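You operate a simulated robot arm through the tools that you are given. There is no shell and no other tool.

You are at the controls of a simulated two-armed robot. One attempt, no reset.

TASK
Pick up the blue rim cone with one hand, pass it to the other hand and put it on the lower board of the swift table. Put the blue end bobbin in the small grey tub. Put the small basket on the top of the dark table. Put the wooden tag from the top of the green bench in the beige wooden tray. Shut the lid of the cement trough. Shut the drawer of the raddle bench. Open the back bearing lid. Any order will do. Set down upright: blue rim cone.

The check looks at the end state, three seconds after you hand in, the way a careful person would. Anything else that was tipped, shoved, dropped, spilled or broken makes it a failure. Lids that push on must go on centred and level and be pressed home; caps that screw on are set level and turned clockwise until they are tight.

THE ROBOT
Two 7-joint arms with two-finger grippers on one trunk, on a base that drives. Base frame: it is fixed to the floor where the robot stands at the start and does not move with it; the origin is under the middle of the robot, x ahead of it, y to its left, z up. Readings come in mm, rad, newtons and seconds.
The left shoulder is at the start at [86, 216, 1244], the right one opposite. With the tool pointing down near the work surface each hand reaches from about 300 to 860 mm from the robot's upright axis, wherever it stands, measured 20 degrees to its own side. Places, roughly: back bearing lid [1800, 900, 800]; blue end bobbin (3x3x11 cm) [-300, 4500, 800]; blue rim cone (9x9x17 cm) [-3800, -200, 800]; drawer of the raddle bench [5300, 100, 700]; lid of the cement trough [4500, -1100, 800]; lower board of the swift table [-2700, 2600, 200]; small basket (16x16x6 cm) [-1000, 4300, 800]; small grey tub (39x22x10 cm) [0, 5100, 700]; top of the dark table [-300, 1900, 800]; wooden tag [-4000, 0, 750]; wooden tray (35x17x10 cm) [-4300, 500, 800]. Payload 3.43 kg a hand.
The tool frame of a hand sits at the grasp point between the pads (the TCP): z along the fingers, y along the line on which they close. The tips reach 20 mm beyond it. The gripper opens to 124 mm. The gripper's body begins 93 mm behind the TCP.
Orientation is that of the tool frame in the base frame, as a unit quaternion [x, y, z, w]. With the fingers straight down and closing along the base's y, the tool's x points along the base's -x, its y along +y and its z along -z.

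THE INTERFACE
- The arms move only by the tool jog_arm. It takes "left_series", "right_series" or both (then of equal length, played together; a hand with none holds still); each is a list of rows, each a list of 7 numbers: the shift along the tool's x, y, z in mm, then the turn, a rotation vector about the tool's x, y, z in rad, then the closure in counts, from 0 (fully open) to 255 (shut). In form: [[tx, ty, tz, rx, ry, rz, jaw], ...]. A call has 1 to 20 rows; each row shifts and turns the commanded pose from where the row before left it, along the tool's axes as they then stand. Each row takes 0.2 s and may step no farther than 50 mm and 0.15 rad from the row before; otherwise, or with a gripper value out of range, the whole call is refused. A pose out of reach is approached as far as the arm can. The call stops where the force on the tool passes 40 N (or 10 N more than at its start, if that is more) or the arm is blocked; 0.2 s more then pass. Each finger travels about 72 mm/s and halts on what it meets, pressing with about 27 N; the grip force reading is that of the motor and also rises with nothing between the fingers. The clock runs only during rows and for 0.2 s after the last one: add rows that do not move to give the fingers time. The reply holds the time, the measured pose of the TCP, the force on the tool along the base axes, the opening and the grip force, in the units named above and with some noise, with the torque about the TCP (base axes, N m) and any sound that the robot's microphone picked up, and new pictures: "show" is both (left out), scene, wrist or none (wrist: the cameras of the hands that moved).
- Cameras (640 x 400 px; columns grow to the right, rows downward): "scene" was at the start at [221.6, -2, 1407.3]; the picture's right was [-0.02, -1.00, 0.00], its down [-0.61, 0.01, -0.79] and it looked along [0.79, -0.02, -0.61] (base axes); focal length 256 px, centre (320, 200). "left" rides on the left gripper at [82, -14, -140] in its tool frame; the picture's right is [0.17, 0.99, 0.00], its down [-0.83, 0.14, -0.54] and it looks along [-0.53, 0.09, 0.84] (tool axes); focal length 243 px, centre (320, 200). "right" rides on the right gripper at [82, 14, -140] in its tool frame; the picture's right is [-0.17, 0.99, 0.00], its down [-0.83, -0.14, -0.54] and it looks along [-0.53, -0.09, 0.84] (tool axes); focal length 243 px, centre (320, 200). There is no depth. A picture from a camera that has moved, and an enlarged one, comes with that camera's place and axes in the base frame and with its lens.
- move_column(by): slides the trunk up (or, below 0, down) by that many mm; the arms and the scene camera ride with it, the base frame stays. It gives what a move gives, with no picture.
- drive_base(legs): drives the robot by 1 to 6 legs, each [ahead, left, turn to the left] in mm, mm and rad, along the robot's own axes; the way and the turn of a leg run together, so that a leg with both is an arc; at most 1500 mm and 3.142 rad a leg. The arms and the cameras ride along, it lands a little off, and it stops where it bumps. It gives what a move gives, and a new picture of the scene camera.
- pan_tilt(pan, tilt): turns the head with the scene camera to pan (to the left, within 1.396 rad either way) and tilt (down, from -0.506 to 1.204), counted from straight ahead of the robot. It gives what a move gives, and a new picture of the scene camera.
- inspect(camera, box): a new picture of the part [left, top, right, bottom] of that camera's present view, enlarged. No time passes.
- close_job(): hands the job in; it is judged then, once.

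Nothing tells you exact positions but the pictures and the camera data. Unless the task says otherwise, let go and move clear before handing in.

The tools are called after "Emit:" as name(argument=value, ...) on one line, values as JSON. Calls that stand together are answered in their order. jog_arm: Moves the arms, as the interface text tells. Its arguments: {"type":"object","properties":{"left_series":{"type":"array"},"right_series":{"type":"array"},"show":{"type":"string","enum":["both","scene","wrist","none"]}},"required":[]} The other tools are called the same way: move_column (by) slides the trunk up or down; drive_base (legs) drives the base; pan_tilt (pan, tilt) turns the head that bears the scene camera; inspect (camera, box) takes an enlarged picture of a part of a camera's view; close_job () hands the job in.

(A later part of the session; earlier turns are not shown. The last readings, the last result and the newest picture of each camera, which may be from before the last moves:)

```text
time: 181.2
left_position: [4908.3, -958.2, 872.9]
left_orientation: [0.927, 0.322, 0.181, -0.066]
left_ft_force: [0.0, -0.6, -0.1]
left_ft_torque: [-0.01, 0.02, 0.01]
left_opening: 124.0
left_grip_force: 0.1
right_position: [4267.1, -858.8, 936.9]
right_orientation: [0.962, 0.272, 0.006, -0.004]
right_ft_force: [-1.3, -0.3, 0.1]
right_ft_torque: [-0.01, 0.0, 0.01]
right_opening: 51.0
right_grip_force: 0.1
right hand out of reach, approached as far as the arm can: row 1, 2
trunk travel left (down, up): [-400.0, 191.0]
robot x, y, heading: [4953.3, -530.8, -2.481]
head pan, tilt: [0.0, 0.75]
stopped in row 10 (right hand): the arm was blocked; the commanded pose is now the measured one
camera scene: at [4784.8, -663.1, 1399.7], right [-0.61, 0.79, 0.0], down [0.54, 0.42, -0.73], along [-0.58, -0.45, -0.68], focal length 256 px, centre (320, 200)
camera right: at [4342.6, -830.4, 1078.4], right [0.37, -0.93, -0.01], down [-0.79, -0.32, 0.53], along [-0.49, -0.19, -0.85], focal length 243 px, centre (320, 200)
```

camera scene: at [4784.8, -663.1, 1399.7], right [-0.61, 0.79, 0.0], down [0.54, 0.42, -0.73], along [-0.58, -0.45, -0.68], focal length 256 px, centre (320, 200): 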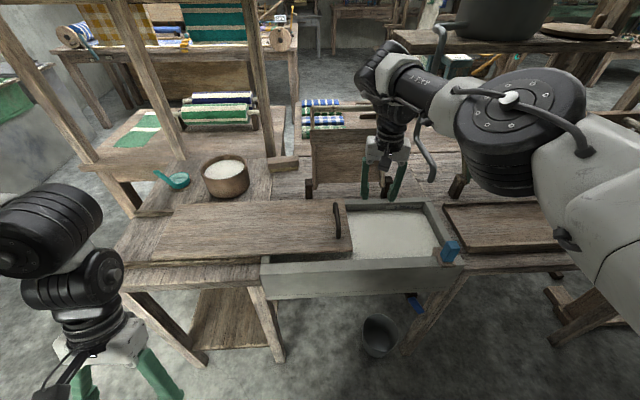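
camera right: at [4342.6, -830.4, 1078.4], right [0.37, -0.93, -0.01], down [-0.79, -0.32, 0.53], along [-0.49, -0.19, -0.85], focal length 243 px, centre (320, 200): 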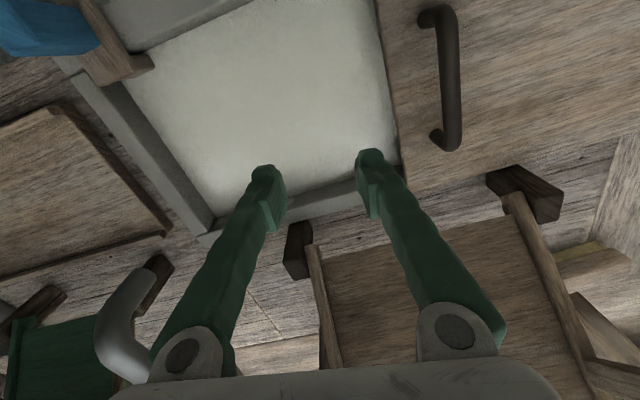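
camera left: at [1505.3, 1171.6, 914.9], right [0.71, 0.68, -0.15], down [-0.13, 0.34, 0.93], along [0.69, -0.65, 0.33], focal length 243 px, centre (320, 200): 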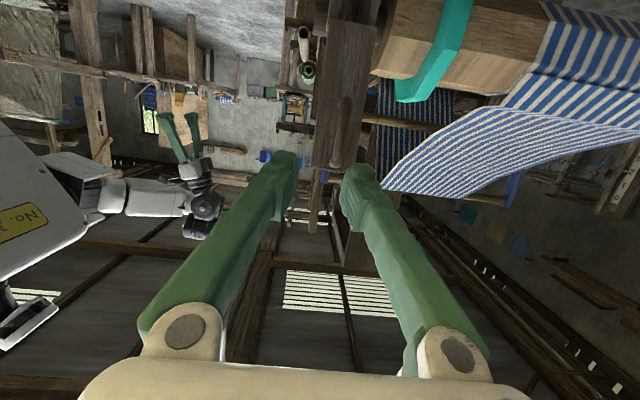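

The arm reports being blocked near the leaning frame behind the trough. I'll look closely before moving.

Emit:
inspect(camera="scene", box=[290, 60, 470, 220])

Emit:
inspect(camera="right", box=[240, 150, 640, 400])

```text
2.50 times, centred on (380, 140) of scene
camera zoom: at [4784.8, -663.1, 1399.7], right [-0.61, 0.79, 0.0], down [0.54, 0.42, -0.73], along [-0.58, -0.45, -0.68], focal length 641 px, centre (170, 350)
```

zoom: 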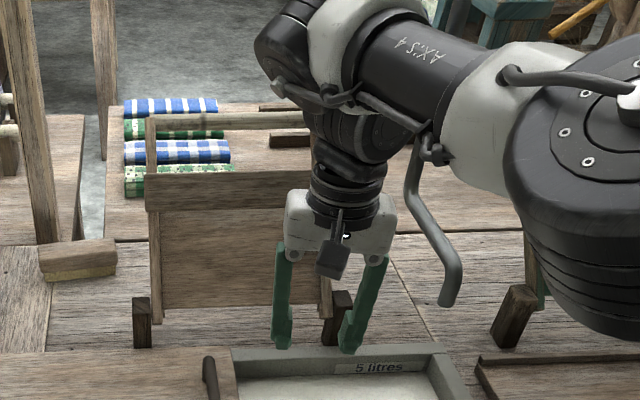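

```text
1.60 times, centred on (440, 275) of right
camera zoom: at [4342.6, -830.4, 1078.4], right [0.37, -0.93, -0.01], down [-0.79, -0.32, 0.53], along [-0.49, -0.19, -0.85], focal length 388 px, centre (128, 80)
```

zoom: 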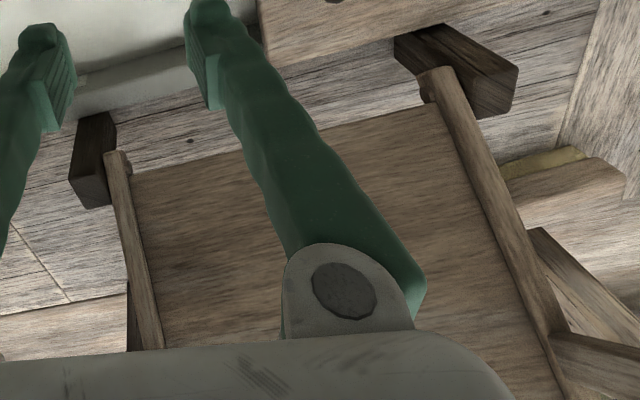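

The stand behind the trough rises to about z 1100 at forward ≈ 915, so my wrist is likely brushing its top bar. I'll back off and plan to grip the handle nearer its front end.

Emit:
jog_arm(right_series=[[20, 0, -2, 0, 0, 0, 150], [25, 0, -2, 0, 0, 0, 150], [25, 0, 0, 0, 0, 0, 150]])

Emit:
inspect(camera="scene", box=[290, 60, 470, 220])

```text
time: 182.0
left_position: [4907.9, -958.7, 872.5]
left_orientation: [0.927, 0.322, 0.181, -0.066]
left_ft_force: [0.2, -0.1, -0.1]
left_ft_torque: [-0.01, 0.03, 0.01]
left_opening: 124.1
left_grip_force: 0.0
right_position: [4326.4, -827.1, 944.1]
right_orientation: [0.962, 0.274, 0.004, -0.001]
right_ft_force: [1.1, 0.3, -0.6]
right_ft_torque: [-0.01, 0.03, -0.03]
right_opening: 51.1
right_grip_force: 0.0
trunk travel left (down, up): [-400.0, 191.0]
robot x, y, heading: [4950.9, -528.9, -2.479]
head pan, tilt: [0.0, 0.75]
camera scene: at [4784.0, -662.5, 1399.7], right [-0.61, 0.79, 0.0], down [0.54, 0.42, -0.73], along [-0.58, -0.45, -0.68], focal length 256 px, centre (320, 200)
camera right: at [4402.7, -795.7, 1084.9], right [0.38, -0.93, 0.0], down [-0.78, -0.32, 0.53], along [-0.49, -0.2, -0.85], focal length 243 px, centre (320, 200)
```

scene: 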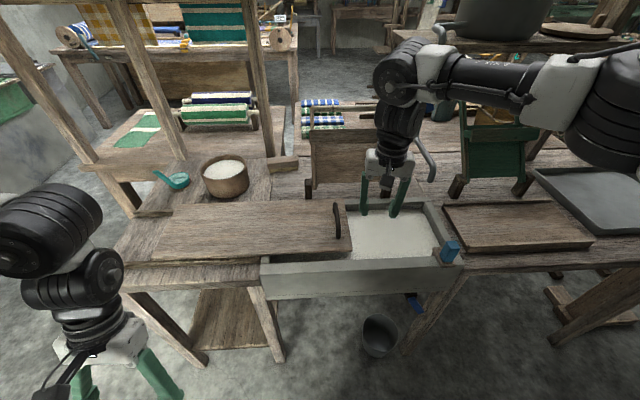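
right: 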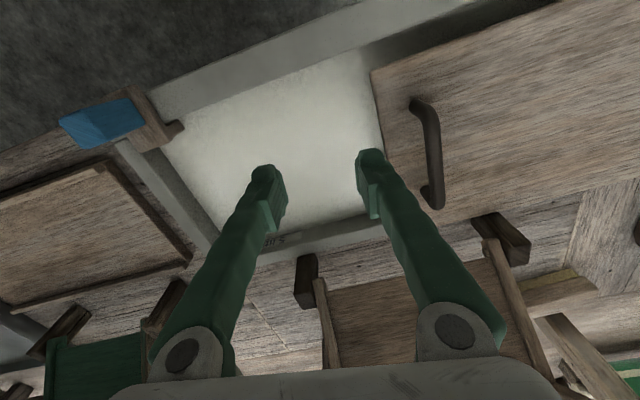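

```text
2.50 times, centred on (380, 140) of scene
camera zoom: at [4784.0, -662.5, 1399.7], right [-0.61, 0.79, 0.0], down [0.54, 0.42, -0.73], along [-0.58, -0.45, -0.68], focal length 641 px, centre (170, 350)
```

zoom: 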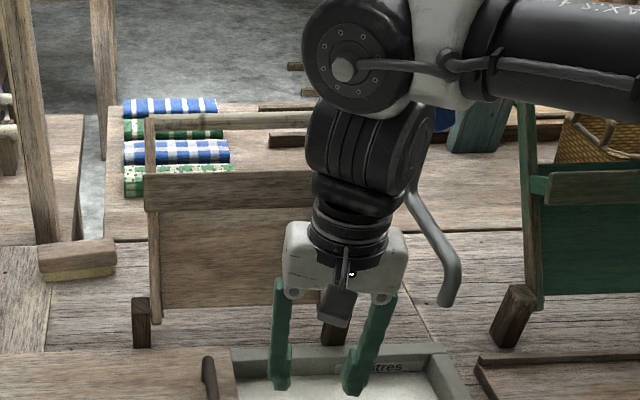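

Nothing was moved, and the arm is in a better posture now. I'll square the yaw and slide left over the handle.

Emit:
jog_arm(right_series=[[0, 0, 0, 0, 0, -0.105, 150], [-4, 33, 0, 0, 0, 0, 150], [-4, 33, 0, 0, 0, 0, 150], [-4, 33, 0, 0, 0, 0, 150], [0, 0, 0, 0, 0, 0, 150]])

Emit:
inspect(camera="right", box=[200, 60, 440, 240])

```text
time: 183.2
left_position: [4907.1, -958.4, 873.0]
left_orientation: [0.927, 0.321, 0.182, -0.065]
left_ft_force: [-0.2, 0.4, -0.2]
left_ft_torque: [-0.04, -0.03, 0.0]
left_opening: 124.0
left_grip_force: 0.0
right_position: [4377.7, -910.2, 943.2]
right_orientation: [0.946, 0.324, 0.006, -0.001]
right_ft_force: [-0.8, 0.2, 1.8]
right_ft_torque: [-0.03, -0.02, 0.01]
right_opening: 50.9
right_grip_force: 0.1
trunk travel left (down, up): [-400.0, 191.0]
robot x, y, heading: [4954.3, -533.8, -2.483]
head pan, tilt: [0.0, 0.75]
camera scene: at [4783.3, -662.2, 1399.6], right [-0.61, 0.79, 0.0], down [0.54, 0.42, -0.73], along [-0.58, -0.45, -0.68], focal length 256 px, centre (320, 200)
camera right: at [4450.4, -872.4, 1084.5], right [0.47, -0.88, 0.0], down [-0.75, -0.4, 0.53], along [-0.47, -0.25, -0.85], focal length 243 px, centre (320, 200)
```

scene: 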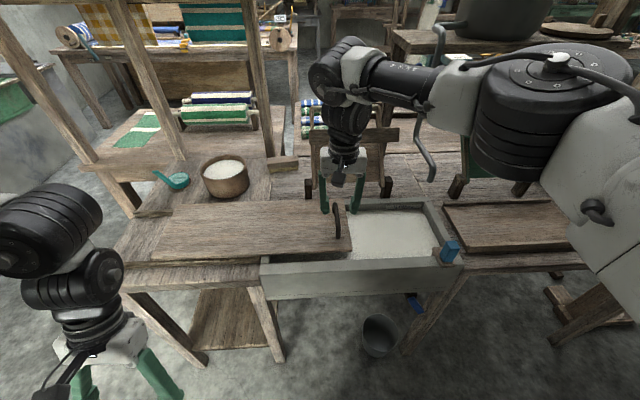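
right: 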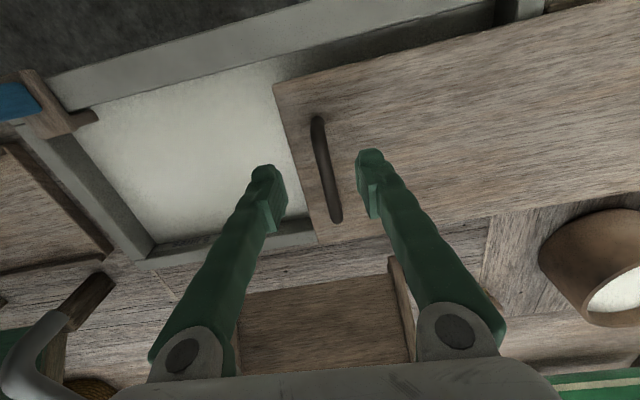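

```text
2.22 times, centred on (320, 150) of right
camera zoom: at [4450.4, -872.4, 1084.5], right [0.47, -0.88, 0.0], down [-0.75, -0.4, 0.53], along [-0.47, -0.25, -0.85], focal length 539 px, centre (320, 311)
```

zoom: 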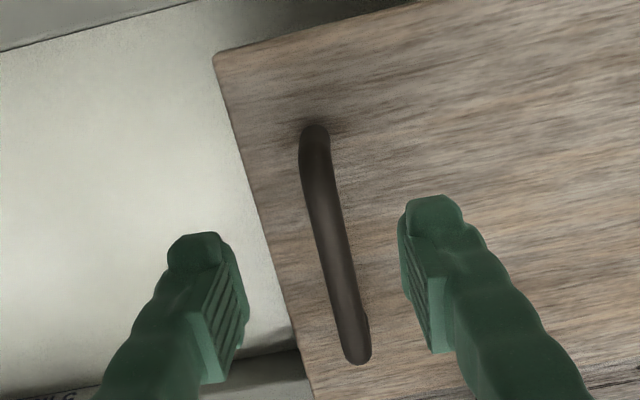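

The bar lies between the fingers. Descending about 98 mm.

Emit:
jog_arm(right_series=[[0, -1, 33, 0, 0, 0, 150], [0, -1, 33, 0, 0, 0, 150], [0, 0, 31, 0, 0, 0, 150], [0, 0, 0, 0, 0, 0, 150]])

Emit:
inspect(camera="right", box=[200, 60, 440, 240])

```text
time: 184.3
left_position: [4909.7, -957.8, 874.1]
left_orientation: [0.927, 0.322, 0.179, -0.066]
left_ft_force: [0.1, 0.3, 0.3]
left_ft_torque: [0.03, 0.03, 0.02]
left_opening: 123.9
left_grip_force: 0.1
right_position: [4379.5, -910.9, 854.1]
right_orientation: [0.946, 0.324, 0.001, 0.0]
right_ft_force: [5.0, 5.2, 23.8]
right_ft_torque: [0.4, 0.08, -0.21]
right_opening: 50.6
right_grip_force: 0.0
trunk travel left (down, up): [-400.0, 191.0]
robot x, y, heading: [4953.4, -529.3, -2.486]
head pan, tilt: [0.0, 0.75]
stopped in row 4 (right hand): the force on the tool passed its limit at 45 N (the readings are from after the stop); the commanded pose is now the measured one
camera scene: at [4786.0, -661.4, 1400.1], right [-0.61, 0.79, 0.0], down [0.54, 0.42, -0.73], along [-0.58, -0.45, -0.68], focal length 256 px, centre (320, 200)
camera right: at [4451.5, -872.4, 994.6], right [0.47, -0.88, 0.0], down [-0.74, -0.4, 0.54], along [-0.47, -0.26, -0.84], focal length 243 px, centre (320, 200)
```

scene: 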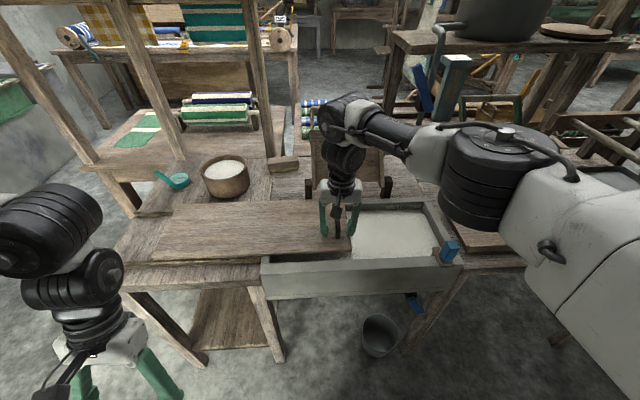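
right: 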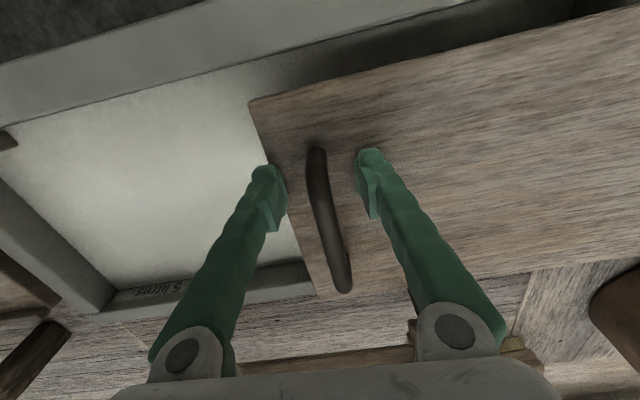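

```text
2.22 times, centred on (320, 150) of right
camera zoom: at [4451.5, -872.4, 994.6], right [0.47, -0.88, 0.0], down [-0.74, -0.4, 0.54], along [-0.47, -0.26, -0.84], focal length 539 px, centre (320, 311)
```

zoom: 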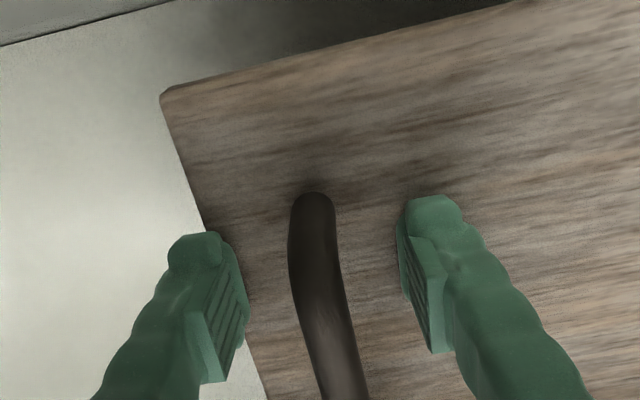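

The fingertips just touched the board top (z≈833). I'll raise a few mm and close on the bar.

Emit:
jog_arm(right_series=[[0, 0, -6, 0, 0, 0, 150], [0, 0, 0, 0, 0, 0, 255], [0, 0, 0, 0, 0, 0, 255], [0, 0, 0, 0, 0, 0, 255]], show="wrist")

```text
time: 185.3
left_position: [4907.4, -958.8, 872.9]
left_orientation: [0.927, 0.322, 0.182, -0.066]
left_ft_force: [0.7, -0.3, -0.3]
left_ft_torque: [0.03, -0.03, -0.01]
left_opening: 124.3
left_grip_force: 0.1
right_position: [4375.4, -915.6, 854.7]
right_orientation: [0.946, 0.323, 0.0, 0.0]
right_ft_force: [-11.4, -11.7, -3.9]
right_ft_torque: [0.25, 0.72, 0.8]
right_opening: 5.8
right_grip_force: 34.5
trunk travel left (down, up): [-400.0, 191.0]
robot x, y, heading: [4952.8, -530.9, -2.483]
head pan, tilt: [0.0, 0.75]
camera right: at [4447.9, -875.4, 995.9], right [0.47, -0.88, 0.0], down [-0.74, -0.4, 0.54], along [-0.47, -0.26, -0.84], focal length 243 px, centre (320, 200)
```

right: 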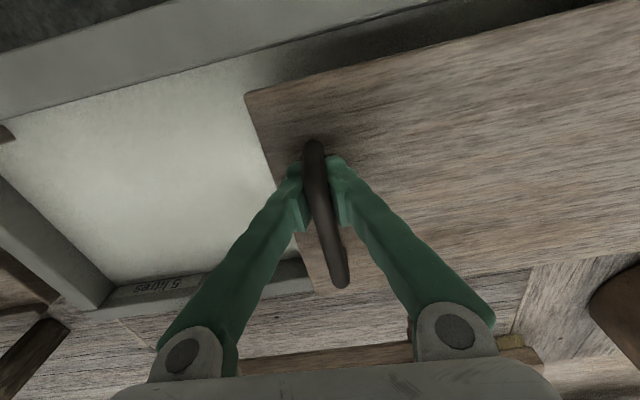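

Gripped. Sliding the lid to the right.

Emit:
jog_arm(right_series=[[-0.5, -20, 0, 0, 0, 0, 255], [-0.5, -22, 0, 0, 0, 0, 255], [-0.5, -22, 0, 0, 0, 0, 255], [-0.5, -22, 0, 0, 0, 0, 255], [-0.5, -22, 0, 0, 0, 0, 255], [-0.5, -22, 0, 0, 0, 0, 255]])

```text
time: 186.5
left_position: [4906.4, -958.6, 871.9]
left_orientation: [0.927, 0.322, 0.183, -0.065]
left_ft_force: [0.1, 0.5, 0.3]
left_ft_torque: [0.0, 0.04, 0.0]
left_opening: 124.2
left_grip_force: 0.1
right_position: [4303.7, -832.8, 855.4]
right_orientation: [0.946, 0.323, -0.005, 0.005]
right_ft_force: [-14.5, -10.2, -11.9]
right_ft_torque: [-0.23, 0.46, 0.41]
right_opening: 6.3
right_grip_force: 34.4
trunk travel left (down, up): [-400.0, 191.0]
robot x, y, heading: [4950.1, -530.2, -2.483]
head pan, tilt: [0.0, 0.75]
stopped in row 6 (right hand): the force on the tool passed its limit at 41 N (the readings are from after the stop); the commanded pose is now the measured one
camera scene: at [4781.3, -663.6, 1399.0], right [-0.61, 0.79, 0.0], down [0.54, 0.42, -0.73], along [-0.58, -0.45, -0.68], focal length 256 px, centre (320, 200)
camera right: at [4377.7, -792.5, 995.1], right [0.47, -0.88, 0.01], down [-0.74, -0.39, 0.55], along [-0.48, -0.26, -0.84], focal length 243 px, centre (320, 200)
```

scene: 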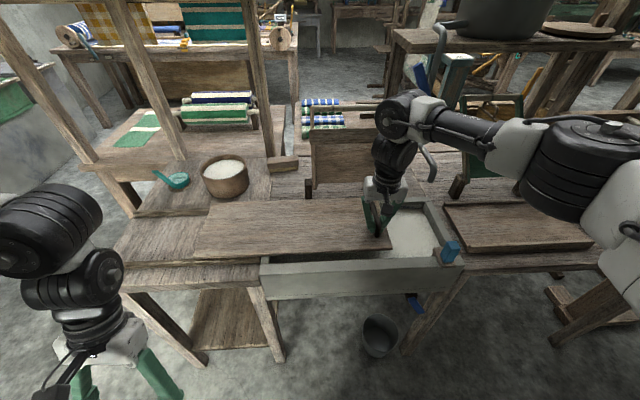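
right: 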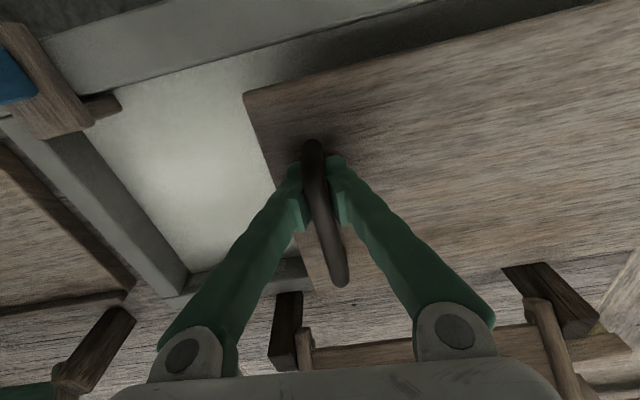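

Emit:
jog_arm(right_series=[[-0.3, -9, 0, 0, 0, 0, 255], [-0.3, -9, 0, 0, 0, 0, 255], [-0.3, -9, 0, 0, 0, 0, 255], [-0.3, -9, 0, 0, 0, 0, 255], [-0.3, -9, 0, 0, 0, 0, 255], [-0.3, -9, 0, 0, 0, 0, 255], [-0.3, -9, 0, 0, 0, 0, 255]])

Emit:
inspect(camera="scene", box=[340, 180, 500, 300])

```text
time: 188.1
left_position: [4905.8, -960.5, 871.4]
left_orientation: [0.927, 0.321, 0.181, -0.066]
left_ft_force: [0.0, -0.5, 0.7]
left_ft_torque: [0.03, 0.01, 0.03]
left_opening: 123.7
left_grip_force: 0.1
right_position: [4263.8, -786.3, 855.9]
right_orientation: [0.946, 0.324, -0.004, 0.005]
right_ft_force: [-21.5, -19.0, -2.5]
right_ft_torque: [0.33, 0.3, 0.41]
right_opening: 6.2
right_grip_force: 34.4
trunk travel left (down, up): [-400.0, 191.0]
robot x, y, heading: [4952.1, -529.4, -2.488]
head pan, tilt: [0.0, 0.75]
camera scene: at [4780.7, -665.5, 1399.1], right [-0.61, 0.79, 0.0], down [0.54, 0.42, -0.73], along [-0.58, -0.45, -0.68], focal length 256 px, centre (320, 200)
camera right: at [4337.3, -745.6, 995.4], right [0.47, -0.88, 0.01], down [-0.74, -0.39, 0.55], along [-0.48, -0.27, -0.84], focal length 243 px, centre (320, 200)
```

scene: 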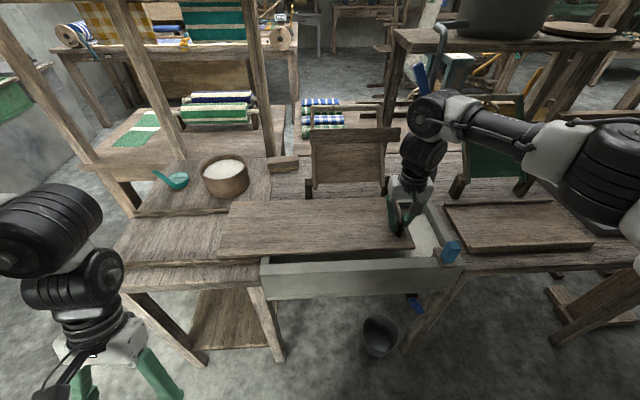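
right: 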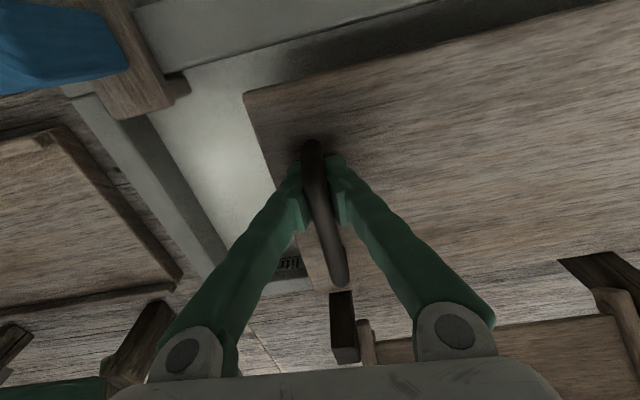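

```text
3.33 times, centred on (420, 240) of scene
camera zoom: at [4780.7, -665.5, 1399.1], right [-0.61, 0.79, 0.0], down [0.54, 0.42, -0.73], along [-0.58, -0.45, -0.68], focal length 855 px, centre (-13, 67)
```

zoom: 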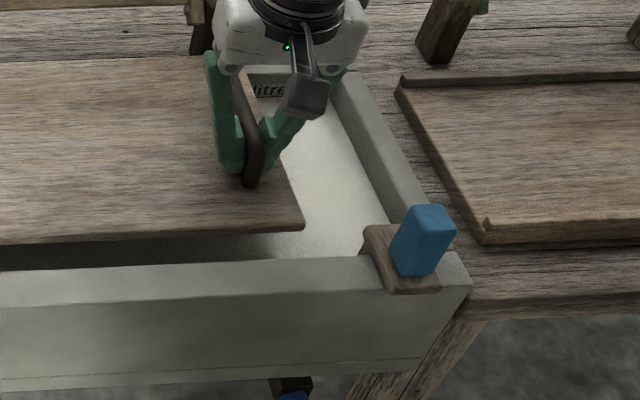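

About 90 mm remain; the small block with the blue piece sits at the trough's front-right corner, and the lid edge should pass just behind it. Continuing in small steps.

Emit:
jog_arm(right_series=[[-0.2, -8, 0, 0, 0, 0, 255], [-0.2, -8, 0, 0, 0, 0, 255], [-0.2, -8, 0, 0, 0, 0, 255], [-0.2, -8, 0, 0, 0, 0, 255], [-0.2, -8, 0, 0, 0, 0, 255]])

Emit:
inspect(camera="right", box=[60, 0, 360, 220])

Emit:
inspect(camera="scene", box=[380, 200, 480, 280])

```text
time: 189.3
left_position: [4907.0, -960.6, 873.0]
left_orientation: [0.927, 0.322, 0.183, -0.067]
left_ft_force: [-0.7, -0.6, 0.0]
left_ft_torque: [0.01, -0.02, 0.0]
left_opening: 124.2
left_grip_force: 0.2
right_position: [4238.2, -758.1, 855.5]
right_orientation: [0.946, 0.324, -0.004, 0.007]
right_ft_force: [-27.4, -23.9, -0.5]
right_ft_torque: [0.22, 0.27, 0.43]
right_opening: 6.2
right_grip_force: 34.6
trunk travel left (down, up): [-400.0, 191.0]
robot x, y, heading: [4956.1, -532.2, -2.478]
head pan, tilt: [0.0, 0.75]
camera scene: at [4780.7, -666.1, 1399.0], right [-0.61, 0.79, 0.0], down [0.54, 0.42, -0.73], along [-0.58, -0.45, -0.68], focal length 256 px, centre (320, 200)
camera right: at [4312.4, -716.4, 995.2], right [0.47, -0.88, 0.01], down [-0.74, -0.39, 0.55], along [-0.48, -0.27, -0.84], focal length 243 px, centre (320, 200)
```

scene: 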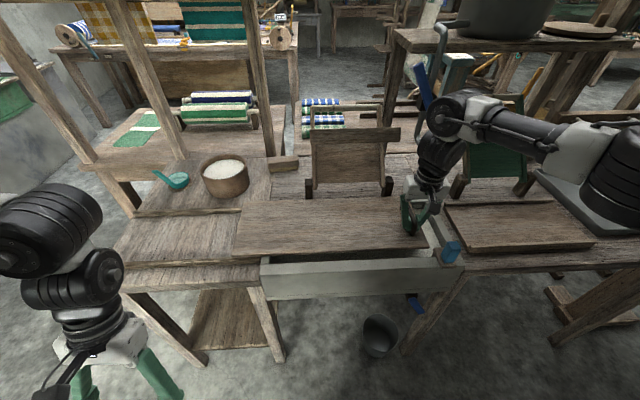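
right: 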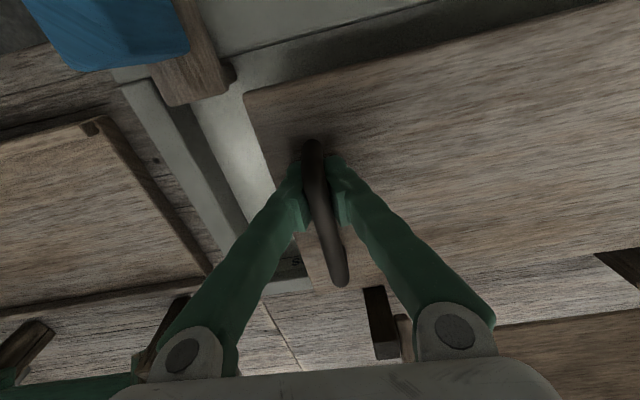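

```text
1.82 times, centred on (210, 110) of right
camera zoom: at [4312.4, -716.4, 995.2], right [0.47, -0.88, 0.01], down [-0.74, -0.39, 0.55], along [-0.48, -0.27, -0.84], focal length 441 px, centre (520, 364)
```

zoom: 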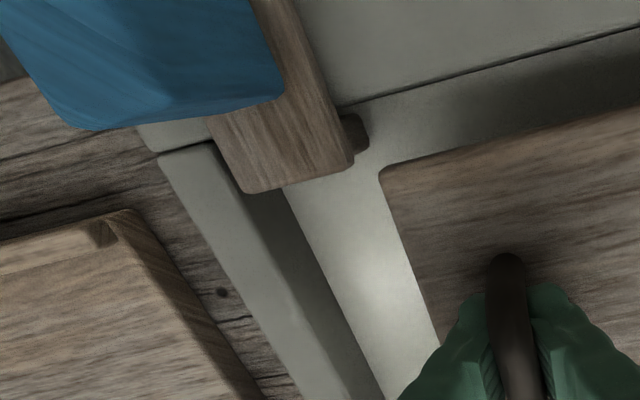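

```text
5.00 times, centred on (430, 240) of scene
camera zoom: at [4780.7, -666.1, 1399.0], right [-0.61, 0.79, 0.0], down [0.54, 0.42, -0.73], along [-0.58, -0.45, -0.68], focal length 1282 px, centre (-230, 0)
```

zoom: 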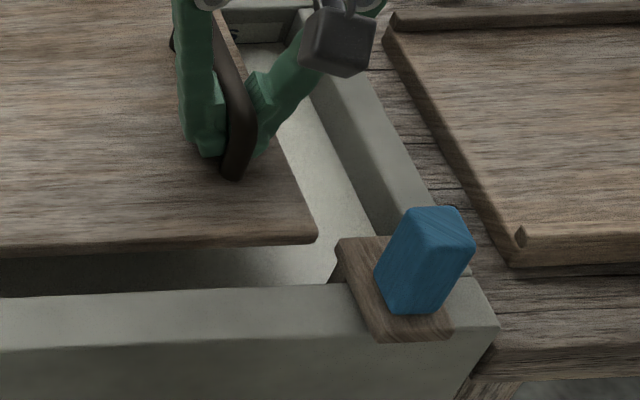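

The side force shows my path drifting backward relative to the lid's slide direction, so I'll add a forward correction and go on in small steps.

Emit:
jog_arm(right_series=[[-4, -4, 0, 0, 0, 0, 255], [-2, -6, 0, 0, 0, 0, 255], [-1, -6, 0, 0, 0, 0, 255], [-0.5, -6, 0, 0, 0, 0, 255], [-0.4, -6, 0, 0, 0, 0, 255]])

Emit:
inspect(camera="right", box=[60, 0, 360, 220])

Emit:
inspect(camera="scene", box=[380, 200, 480, 280])

```text
time: 190.5
left_position: [4908.0, -959.9, 873.3]
left_orientation: [0.927, 0.322, 0.181, -0.066]
left_ft_force: [0.2, -0.1, 0.4]
left_ft_torque: [-0.01, 0.03, 0.01]
left_opening: 123.9
left_grip_force: 0.1
right_position: [4218.8, -734.4, 854.6]
right_orientation: [0.946, 0.324, -0.002, 0.003]
right_ft_force: [-4.9, -5.1, 2.6]
right_ft_torque: [0.06, 0.19, 0.31]
right_opening: 6.3
right_grip_force: 33.9
trunk travel left (down, up): [-400.0, 191.0]
robot x, y, heading: [4952.3, -531.6, -2.481]
head pan, tilt: [0.0, 0.75]
camera scene: at [4783.7, -663.5, 1399.5], right [-0.61, 0.79, 0.0], down [0.54, 0.42, -0.73], along [-0.58, -0.45, -0.68], focal length 256 px, centre (320, 200)
camera right: at [4291.7, -694.6, 995.4], right [0.47, -0.88, 0.01], down [-0.74, -0.39, 0.54], along [-0.48, -0.26, -0.84], focal length 243 px, centre (320, 200)
```

scene: 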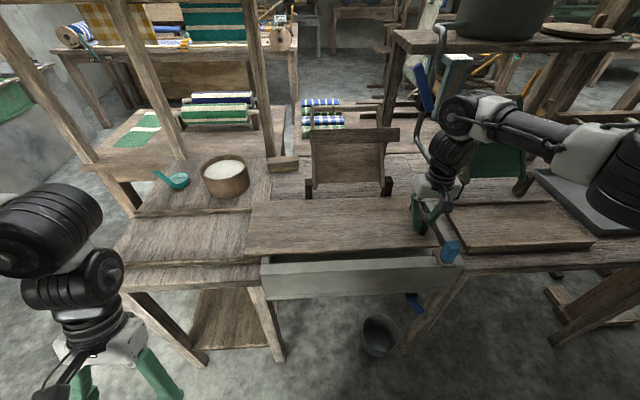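
right: 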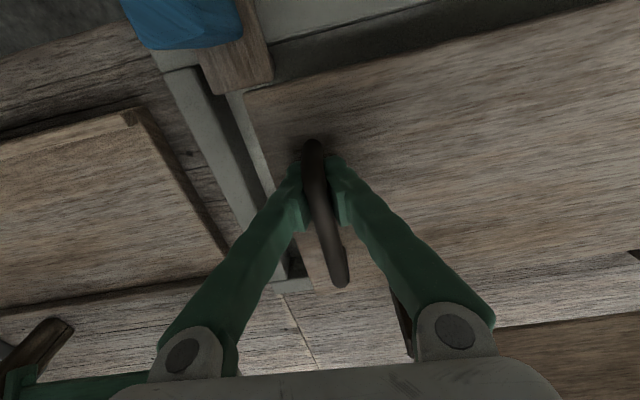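

```text
1.82 times, centred on (210, 110) of right
camera zoom: at [4291.7, -694.6, 995.4], right [0.47, -0.88, 0.01], down [-0.74, -0.39, 0.54], along [-0.48, -0.26, -0.84], focal length 441 px, centre (520, 364)
```

zoom: 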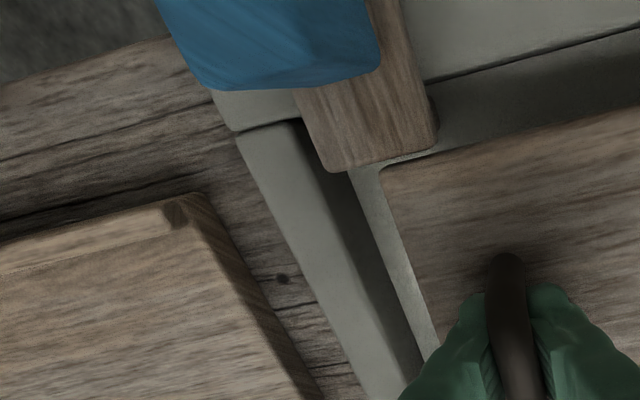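

```text
5.00 times, centred on (430, 240) of scene
camera zoom: at [4783.7, -663.5, 1399.5], right [-0.61, 0.79, 0.0], down [0.54, 0.42, -0.73], along [-0.58, -0.45, -0.68], focal length 1282 px, centre (-230, 0)
```

zoom: 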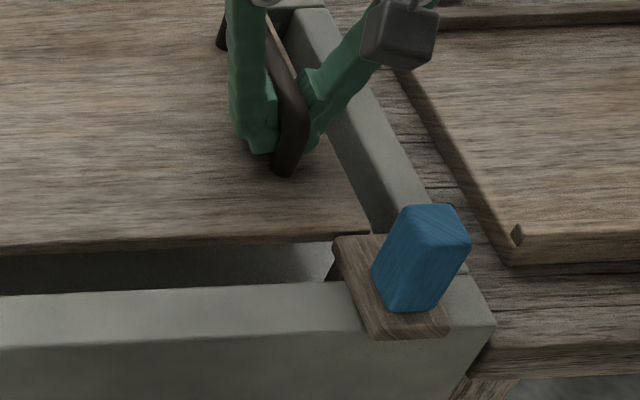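

Emit:
jog_arm(right_series=[[-0.5, -6, 0, 0, 0, 0, 255], [-0.4, -6, 0, 0, 0, 0, 255], [-0.4, -6, 0, 0, 0, 0, 255], [-0.4, -6, 0, 0, 0, 0, 255]])

Emit:
inspect(camera="right", box=[60, 0, 360, 220])

Emit:
inspect(camera="scene", box=[380, 200, 480, 280])

```text
time: 191.5
left_position: [4907.4, -957.8, 872.6]
left_orientation: [0.927, 0.322, 0.181, -0.066]
left_ft_force: [-0.1, 0.0, 0.3]
left_ft_torque: [0.0, 0.02, 0.02]
left_opening: 124.1
left_grip_force: 0.2
right_position: [4203.1, -717.4, 854.2]
right_orientation: [0.946, 0.323, -0.001, 0.003]
right_ft_force: [-0.8, -3.0, -4.1]
right_ft_torque: [0.1, 0.12, 0.11]
right_opening: 6.0
right_grip_force: 34.9
trunk travel left (down, up): [-400.0, 191.0]
robot x, y, heading: [4950.0, -526.5, -2.485]
head pan, tilt: [0.0, 0.75]
camera scene: at [4783.4, -663.2, 1399.5], right [-0.61, 0.79, 0.0], down [0.54, 0.42, -0.73], along [-0.58, -0.45, -0.68], focal length 256 px, centre (320, 200)
camera right: at [4276.2, -677.0, 995.4], right [0.47, -0.88, 0.01], down [-0.74, -0.39, 0.54], along [-0.48, -0.26, -0.84], focal length 243 px, centre (320, 200)
```

scene: 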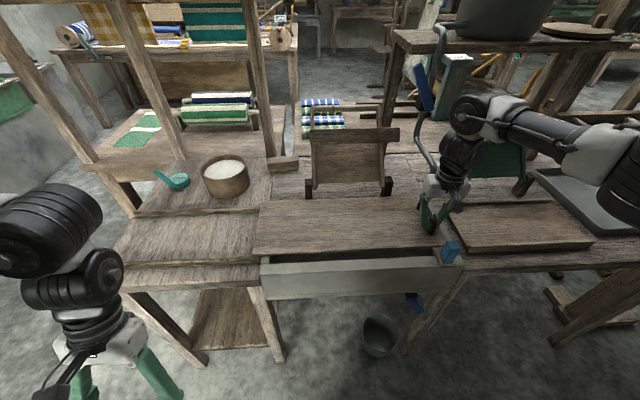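
right: 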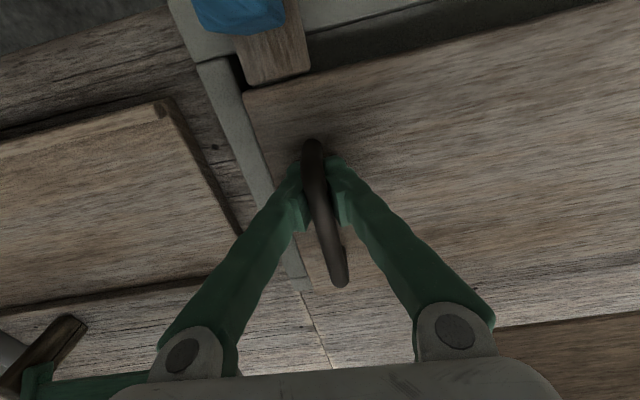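

```text
1.82 times, centred on (210, 110) of right
camera zoom: at [4276.2, -677.0, 995.4], right [0.47, -0.88, 0.01], down [-0.74, -0.39, 0.54], along [-0.48, -0.26, -0.84], focal length 441 px, centre (520, 364)
```

zoom: 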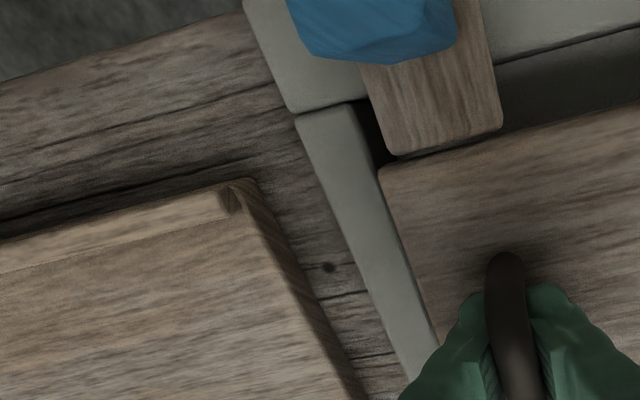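

```text
5.00 times, centred on (430, 240) of scene
camera zoom: at [4783.4, -663.2, 1399.5], right [-0.61, 0.79, 0.0], down [0.54, 0.42, -0.73], along [-0.58, -0.45, -0.68], focal length 1282 px, centre (-230, 0)
```

zoom: 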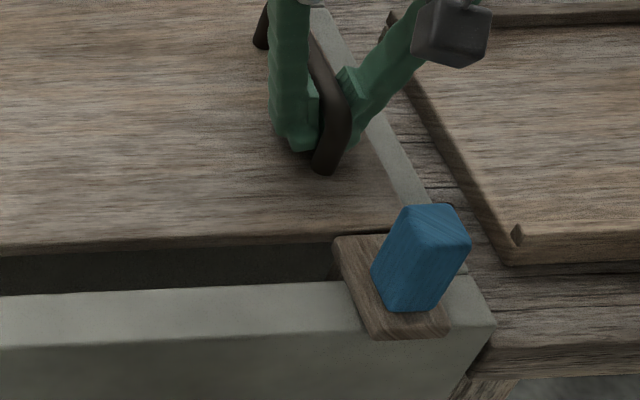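

Emit:
jog_arm(right_series=[[-0.3, -5, 0, 0, 0, 0, 255], [-0.3, -5, 0, 0, 0, 0, 255], [-0.3, -5, 0, 0, 0, 0, 255], [-0.3, -5, 0, 0, 0, 0, 255]])

Emit:
inspect(camera="right", box=[60, 0, 360, 220])

Emit:
inspect(camera="scene", box=[240, 180, 480, 310])

```text
time: 192.5
left_position: [4907.8, -958.5, 872.2]
left_orientation: [0.927, 0.322, 0.181, -0.066]
left_ft_force: [-0.3, 0.3, 0.9]
left_ft_torque: [-0.03, -0.02, -0.03]
left_opening: 124.1
left_grip_force: 0.1
right_position: [4188.7, -701.9, 856.6]
right_orientation: [0.946, 0.324, -0.002, 0.003]
right_ft_force: [3.6, 1.9, -8.0]
right_ft_torque: [-0.02, 0.06, 0.15]
right_opening: 5.9
right_grip_force: 34.8
trunk travel left (down, up): [-400.0, 191.0]
robot x, y, heading: [4954.1, -528.9, -2.483]
head pan, tilt: [0.0, 0.75]
camera scene: at [4783.6, -662.9, 1399.6], right [-0.61, 0.79, 0.0], down [0.54, 0.42, -0.73], along [-0.58, -0.45, -0.68], focal length 256 px, centre (320, 200)
camera right: at [4262.3, -661.6, 996.2], right [0.47, -0.88, 0.01], down [-0.74, -0.39, 0.54], along [-0.48, -0.26, -0.84], focal length 243 px, centre (320, 200)
```

scene: 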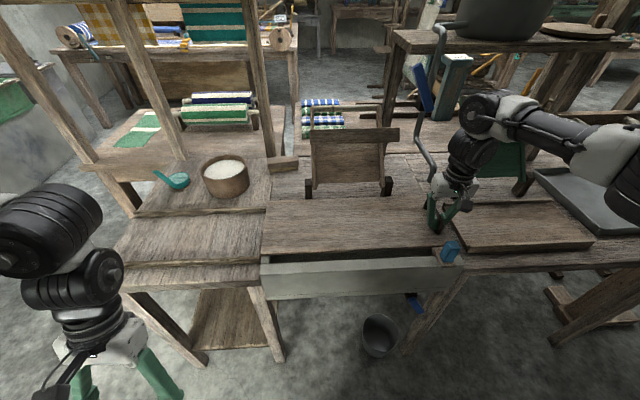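
right: 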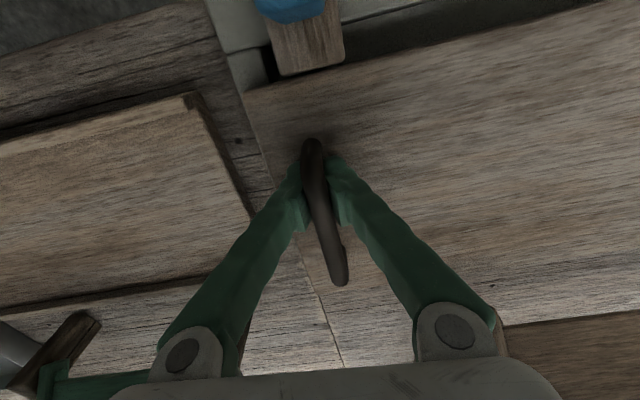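

```text
1.82 times, centred on (210, 110) of right
camera zoom: at [4262.3, -661.6, 996.2], right [0.47, -0.88, 0.01], down [-0.74, -0.39, 0.54], along [-0.48, -0.26, -0.84], focal length 441 px, centre (520, 364)
```

zoom: 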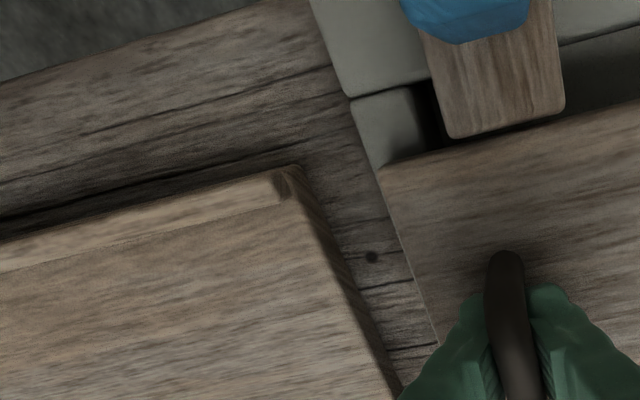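

```text
2.67 times, centred on (360, 245) of scene
camera zoom: at [4783.6, -662.9, 1399.6], right [-0.61, 0.79, 0.0], down [0.54, 0.42, -0.73], along [-0.58, -0.45, -0.68], focal length 684 px, centre (213, 80)
```

zoom: 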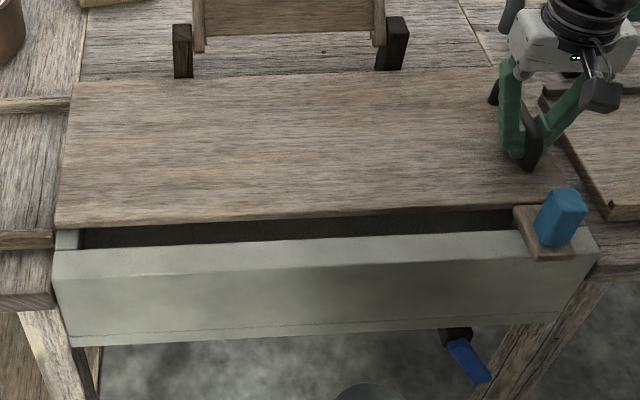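

The lid now reaches the right wall's outer edge with its left end flush with the trough's left end. I'll nudge a little more to feel for a stop.

Emit:
jog_arm(right_series=[[-0.2, -4, 0, 0, 0, 0, 255], [-0.2, -4, 0, 0, 0, 0, 255]], show="none")

```text
time: 193.1
left_position: [4909.4, -959.1, 871.9]
left_orientation: [0.927, 0.321, 0.181, -0.066]
left_ft_force: [-0.6, -0.6, 0.9]
left_ft_torque: [-0.02, -0.01, 0.01]
left_opening: 124.1
left_grip_force: 0.0
right_position: [4185.5, -699.4, 854.8]
right_orientation: [0.945, 0.326, -0.001, 0.004]
right_ft_force: [12.3, -4.7, -6.9]
right_ft_torque: [0.15, 0.16, 0.26]
right_opening: 6.2
right_grip_force: 34.7
trunk travel left (down, up): [-400.0, 191.0]
robot x, y, heading: [4955.1, -528.0, -2.483]
head pan, tilt: [0.0, 0.75]
```

Emit:
jog_arm(right_series=[[-0.2, -4, 0, 0, 0, 0, 255], [-0.2, -4, 0, 0, 0, 0, 255]], show="none")

```text
time: 193.7
left_position: [4909.5, -958.5, 873.5]
left_orientation: [0.926, 0.324, 0.18, -0.067]
left_ft_force: [0.0, 0.6, -0.1]
left_ft_torque: [-0.08, -0.02, -0.03]
left_opening: 123.9
left_grip_force: 0.0
right_position: [4185.6, -698.9, 857.3]
right_orientation: [0.944, 0.33, 0.001, 0.01]
right_ft_force: [8.4, -7.9, -0.4]
right_ft_torque: [0.16, 0.02, 0.14]
right_opening: 0.0
right_grip_force: 34.0
trunk travel left (down, up): [-400.0, 191.0]
robot x, y, heading: [4954.0, -528.2, -2.478]
head pan, tilt: [0.0, 0.75]
stopped in row 2 (right hand): the force on the tool passed its limit at 43 N (the readings are from after the stop); the commanded pose is now the measured one
```

The lid is against its stop, and the fingers slipped fully shut. I'll look before withdrawing.

Emit:
inspect(camera="right", box=[220, 100, 420, 300])

Emit:
inspect(camera="scene", box=[400, 160, 480, 260])

```text
2.00 times, centred on (320, 200) of right
camera zoom: at [4257.6, -657.0, 996.5], right [0.49, -0.87, 0.02], down [-0.74, -0.4, 0.54], along [-0.46, -0.28, -0.84], focal length 485 px, centre (320, 200)
```

zoom: 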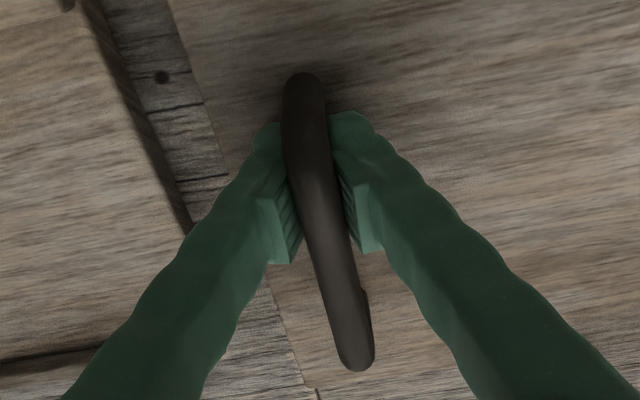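

```text
4.00 times, centred on (440, 210) of scene
camera zoom: at [4784.7, -663.2, 1399.9], right [-0.62, 0.79, 0.0], down [0.54, 0.42, -0.73], along [-0.58, -0.45, -0.68], focal length 1026 px, centre (-160, 160)
```

zoom: 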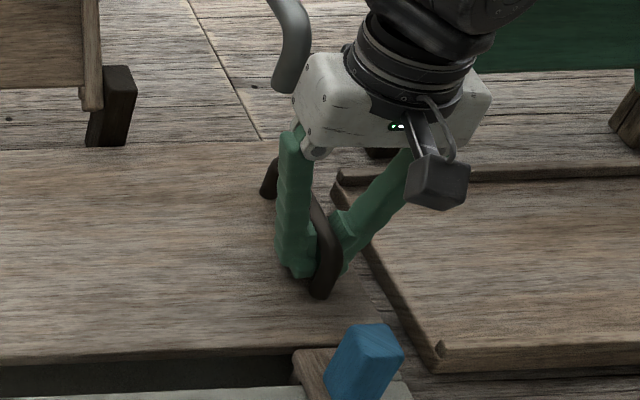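

The bar is still caged between the fingers, so I'll open first and then lift straight up.

Emit:
jog_arm(right_series=[[0, 1, 0, 0, 0, 0, 150], [0, 0, 0, 0, 0, 0, 140], [0, 0, 0, 0, 0, 0, 140], [0, 0, -30, 0, 0, 0, 140], [0, 0, -40, 0, 0, 0, 140], [20, 0, -40, 0, 0, 0, 140], [30, 0, -20, 0, 0, 0, 140]])

Emit:
inspect(camera="scene", box=[240, 180, 480, 310])

```text
time: 195.3
left_position: [4910.2, -958.0, 873.4]
left_orientation: [0.927, 0.323, 0.18, -0.066]
left_ft_force: [-0.3, 0.3, 0.5]
left_ft_torque: [-0.05, 0.04, 0.0]
left_opening: 123.9
left_grip_force: 0.0
right_position: [4225.9, -665.1, 985.1]
right_orientation: [0.944, 0.33, 0.001, 0.008]
right_ft_force: [0.5, 0.9, -0.1]
right_ft_torque: [0.02, 0.01, -0.01]
right_opening: 56.0
right_grip_force: 0.0
trunk travel left (down, up): [-400.0, 191.0]
robot x, y, heading: [4955.2, -529.0, -2.484]
head pan, tilt: [0.0, 0.75]
camera scene: at [4785.4, -662.4, 1399.8], right [-0.61, 0.79, 0.0], down [0.54, 0.42, -0.73], along [-0.58, -0.45, -0.68], focal length 256 px, centre (320, 200)
camera right: at [4297.1, -622.8, 1124.3], right [0.48, -0.88, 0.02], down [-0.74, -0.4, 0.54], along [-0.47, -0.27, -0.84], focal length 243 px, centre (320, 200)
```

scene: 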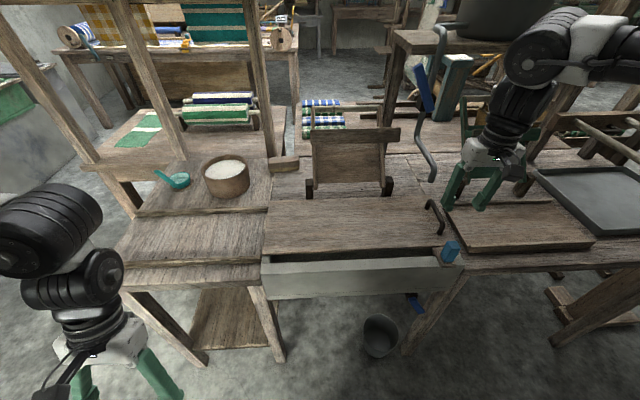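
right: 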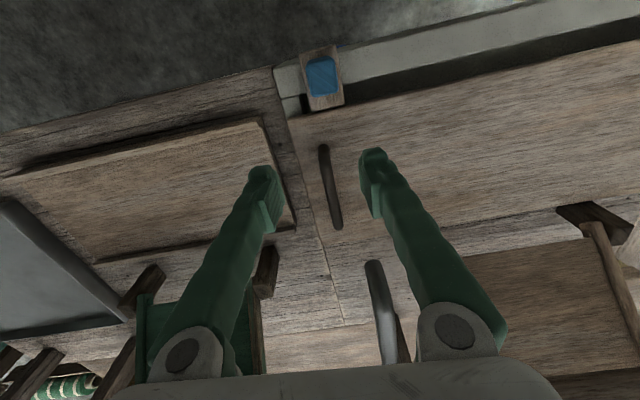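

```text
2.67 times, centred on (360, 245) of scene
camera zoom: at [4785.4, -662.4, 1399.8], right [-0.61, 0.79, 0.0], down [0.54, 0.42, -0.73], along [-0.58, -0.45, -0.68], focal length 684 px, centre (213, 80)
```

zoom: 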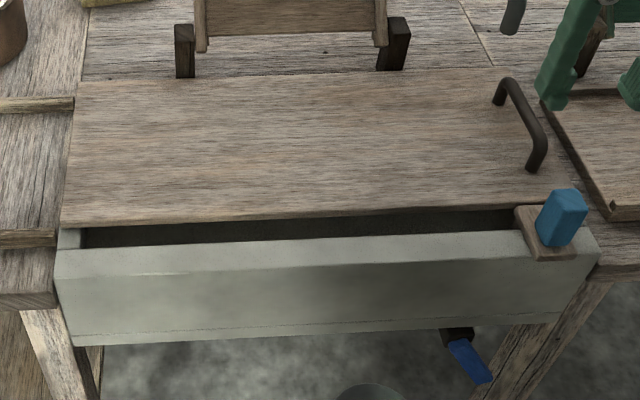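

The trough lid is shut against its stop. I'll tidy both hands into travel poses, then turn around toward the raddle bench.

Emit:
jog_arm(left_series=[[-15, 0, -20, 0, -0.13, 0, 0], [-15, 0, -25, 0, -0.13, 0, 0], [-15, 0, -30, 0, -0.129, 0, 0], [-10, 0, -35, 0, 0, 0, 0], [0, 0, -35, 0, 0, 0, 0]], right_series=[[40, 0, -12, 0, 0, 0, 140], [40, 0, -12, 0, 0, 0, 100], [40, 0, -12, 0, 0, 0, 50], [40, 0, -12, 0, 0, 0, 0], [40, 0, -12, 0, 0, 0, 0]], show="none")

Emit:
drive_base(legs=[[0, 0, 1.57], [0, 0, 1.57]])

Emit:
pan_tilt(pan=0.0, tilt=0.65)

```text
time: 196.5
left_position: [4867.5, -1034.4, 998.6]
left_orientation: [0.944, 0.329, -0.001, -0.002]
left_ft_force: [0.7, -0.7, -0.5]
left_ft_torque: [-0.04, 0.03, -0.01]
left_opening: 124.2
left_grip_force: 0.1
left hand out of reach, approached as far as the arm can: row 1, 2, 3
right_position: [4380.7, -537.1, 1044.4]
right_orientation: [0.944, 0.329, 0.0, 0.008]
right_ft_force: [0.1, 0.6, -0.1]
right_ft_torque: [0.0, 0.05, -0.01]
right_opening: 124.1
right_grip_force: 0.0
trunk travel left (down, up): [-400.0, 191.0]
robot x, y, heading: [4948.4, -529.4, -2.484]
head pan, tilt: [0.0, 0.75]
```

```text
time: 207.4
left_position: [5046.4, -27.1, 998.0]
left_orientation: [-0.322, 0.947, -0.003, 0.002]
left_ft_force: [0.3, 0.3, 0.1]
left_ft_torque: [0.02, -0.01, 0.0]
left_opening: 124.0
left_grip_force: 0.1
right_position: [5526.1, -531.7, 1043.5]
right_orientation: [-0.322, 0.947, 0.008, 0.0]
right_ft_force: [-0.1, 0.3, -0.2]
right_ft_torque: [0.03, -0.01, 0.03]
right_opening: 124.0
right_grip_force: 0.0
trunk travel left (down, up): [-400.0, 191.0]
robot x, y, heading: [4949.9, -528.5, 0.643]
head pan, tilt: [0.0, 0.75]
camera scene: at [5127.2, -401.0, 1399.6], right [0.6, -0.8, 0.0], down [-0.54, -0.41, -0.73], along [0.58, 0.44, -0.68], focal length 256 px, centre (320, 200)
```

scene: 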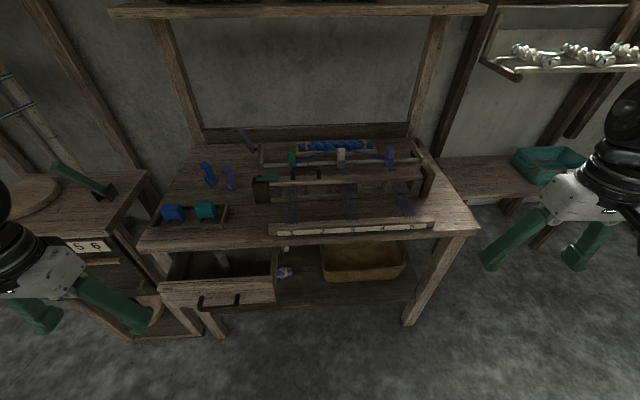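

```text
time: 208.1
left_position: [5045.6, -27.6, 998.4]
left_orientation: [-0.321, 0.947, -0.003, 0.001]
left_ft_force: [-0.6, -1.0, 0.1]
left_ft_torque: [-0.05, -0.02, -0.01]
left_opening: 123.6
left_grip_force: 0.0
right_position: [5525.4, -531.8, 1044.9]
right_orientation: [-0.321, 0.947, 0.008, 0.0]
right_ft_force: [0.2, 0.3, 0.3]
right_ft_torque: [-0.05, 0.05, 0.02]
right_opening: 124.0
right_grip_force: 0.0
trunk travel left (down, up): [-400.0, 191.0]
robot x, y, heading: [4950.0, -530.8, 0.649]
head pan, tilt: [0.0, 0.649]
camera scene: at [5130.3, -398.6, 1408.2], right [0.6, -0.8, 0.0], down [-0.48, -0.36, -0.8], along [0.64, 0.48, -0.6], focal length 256 px, centre (320, 200)
```

scene: 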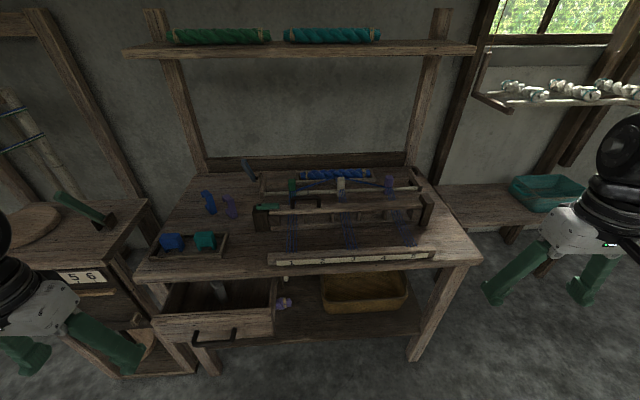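

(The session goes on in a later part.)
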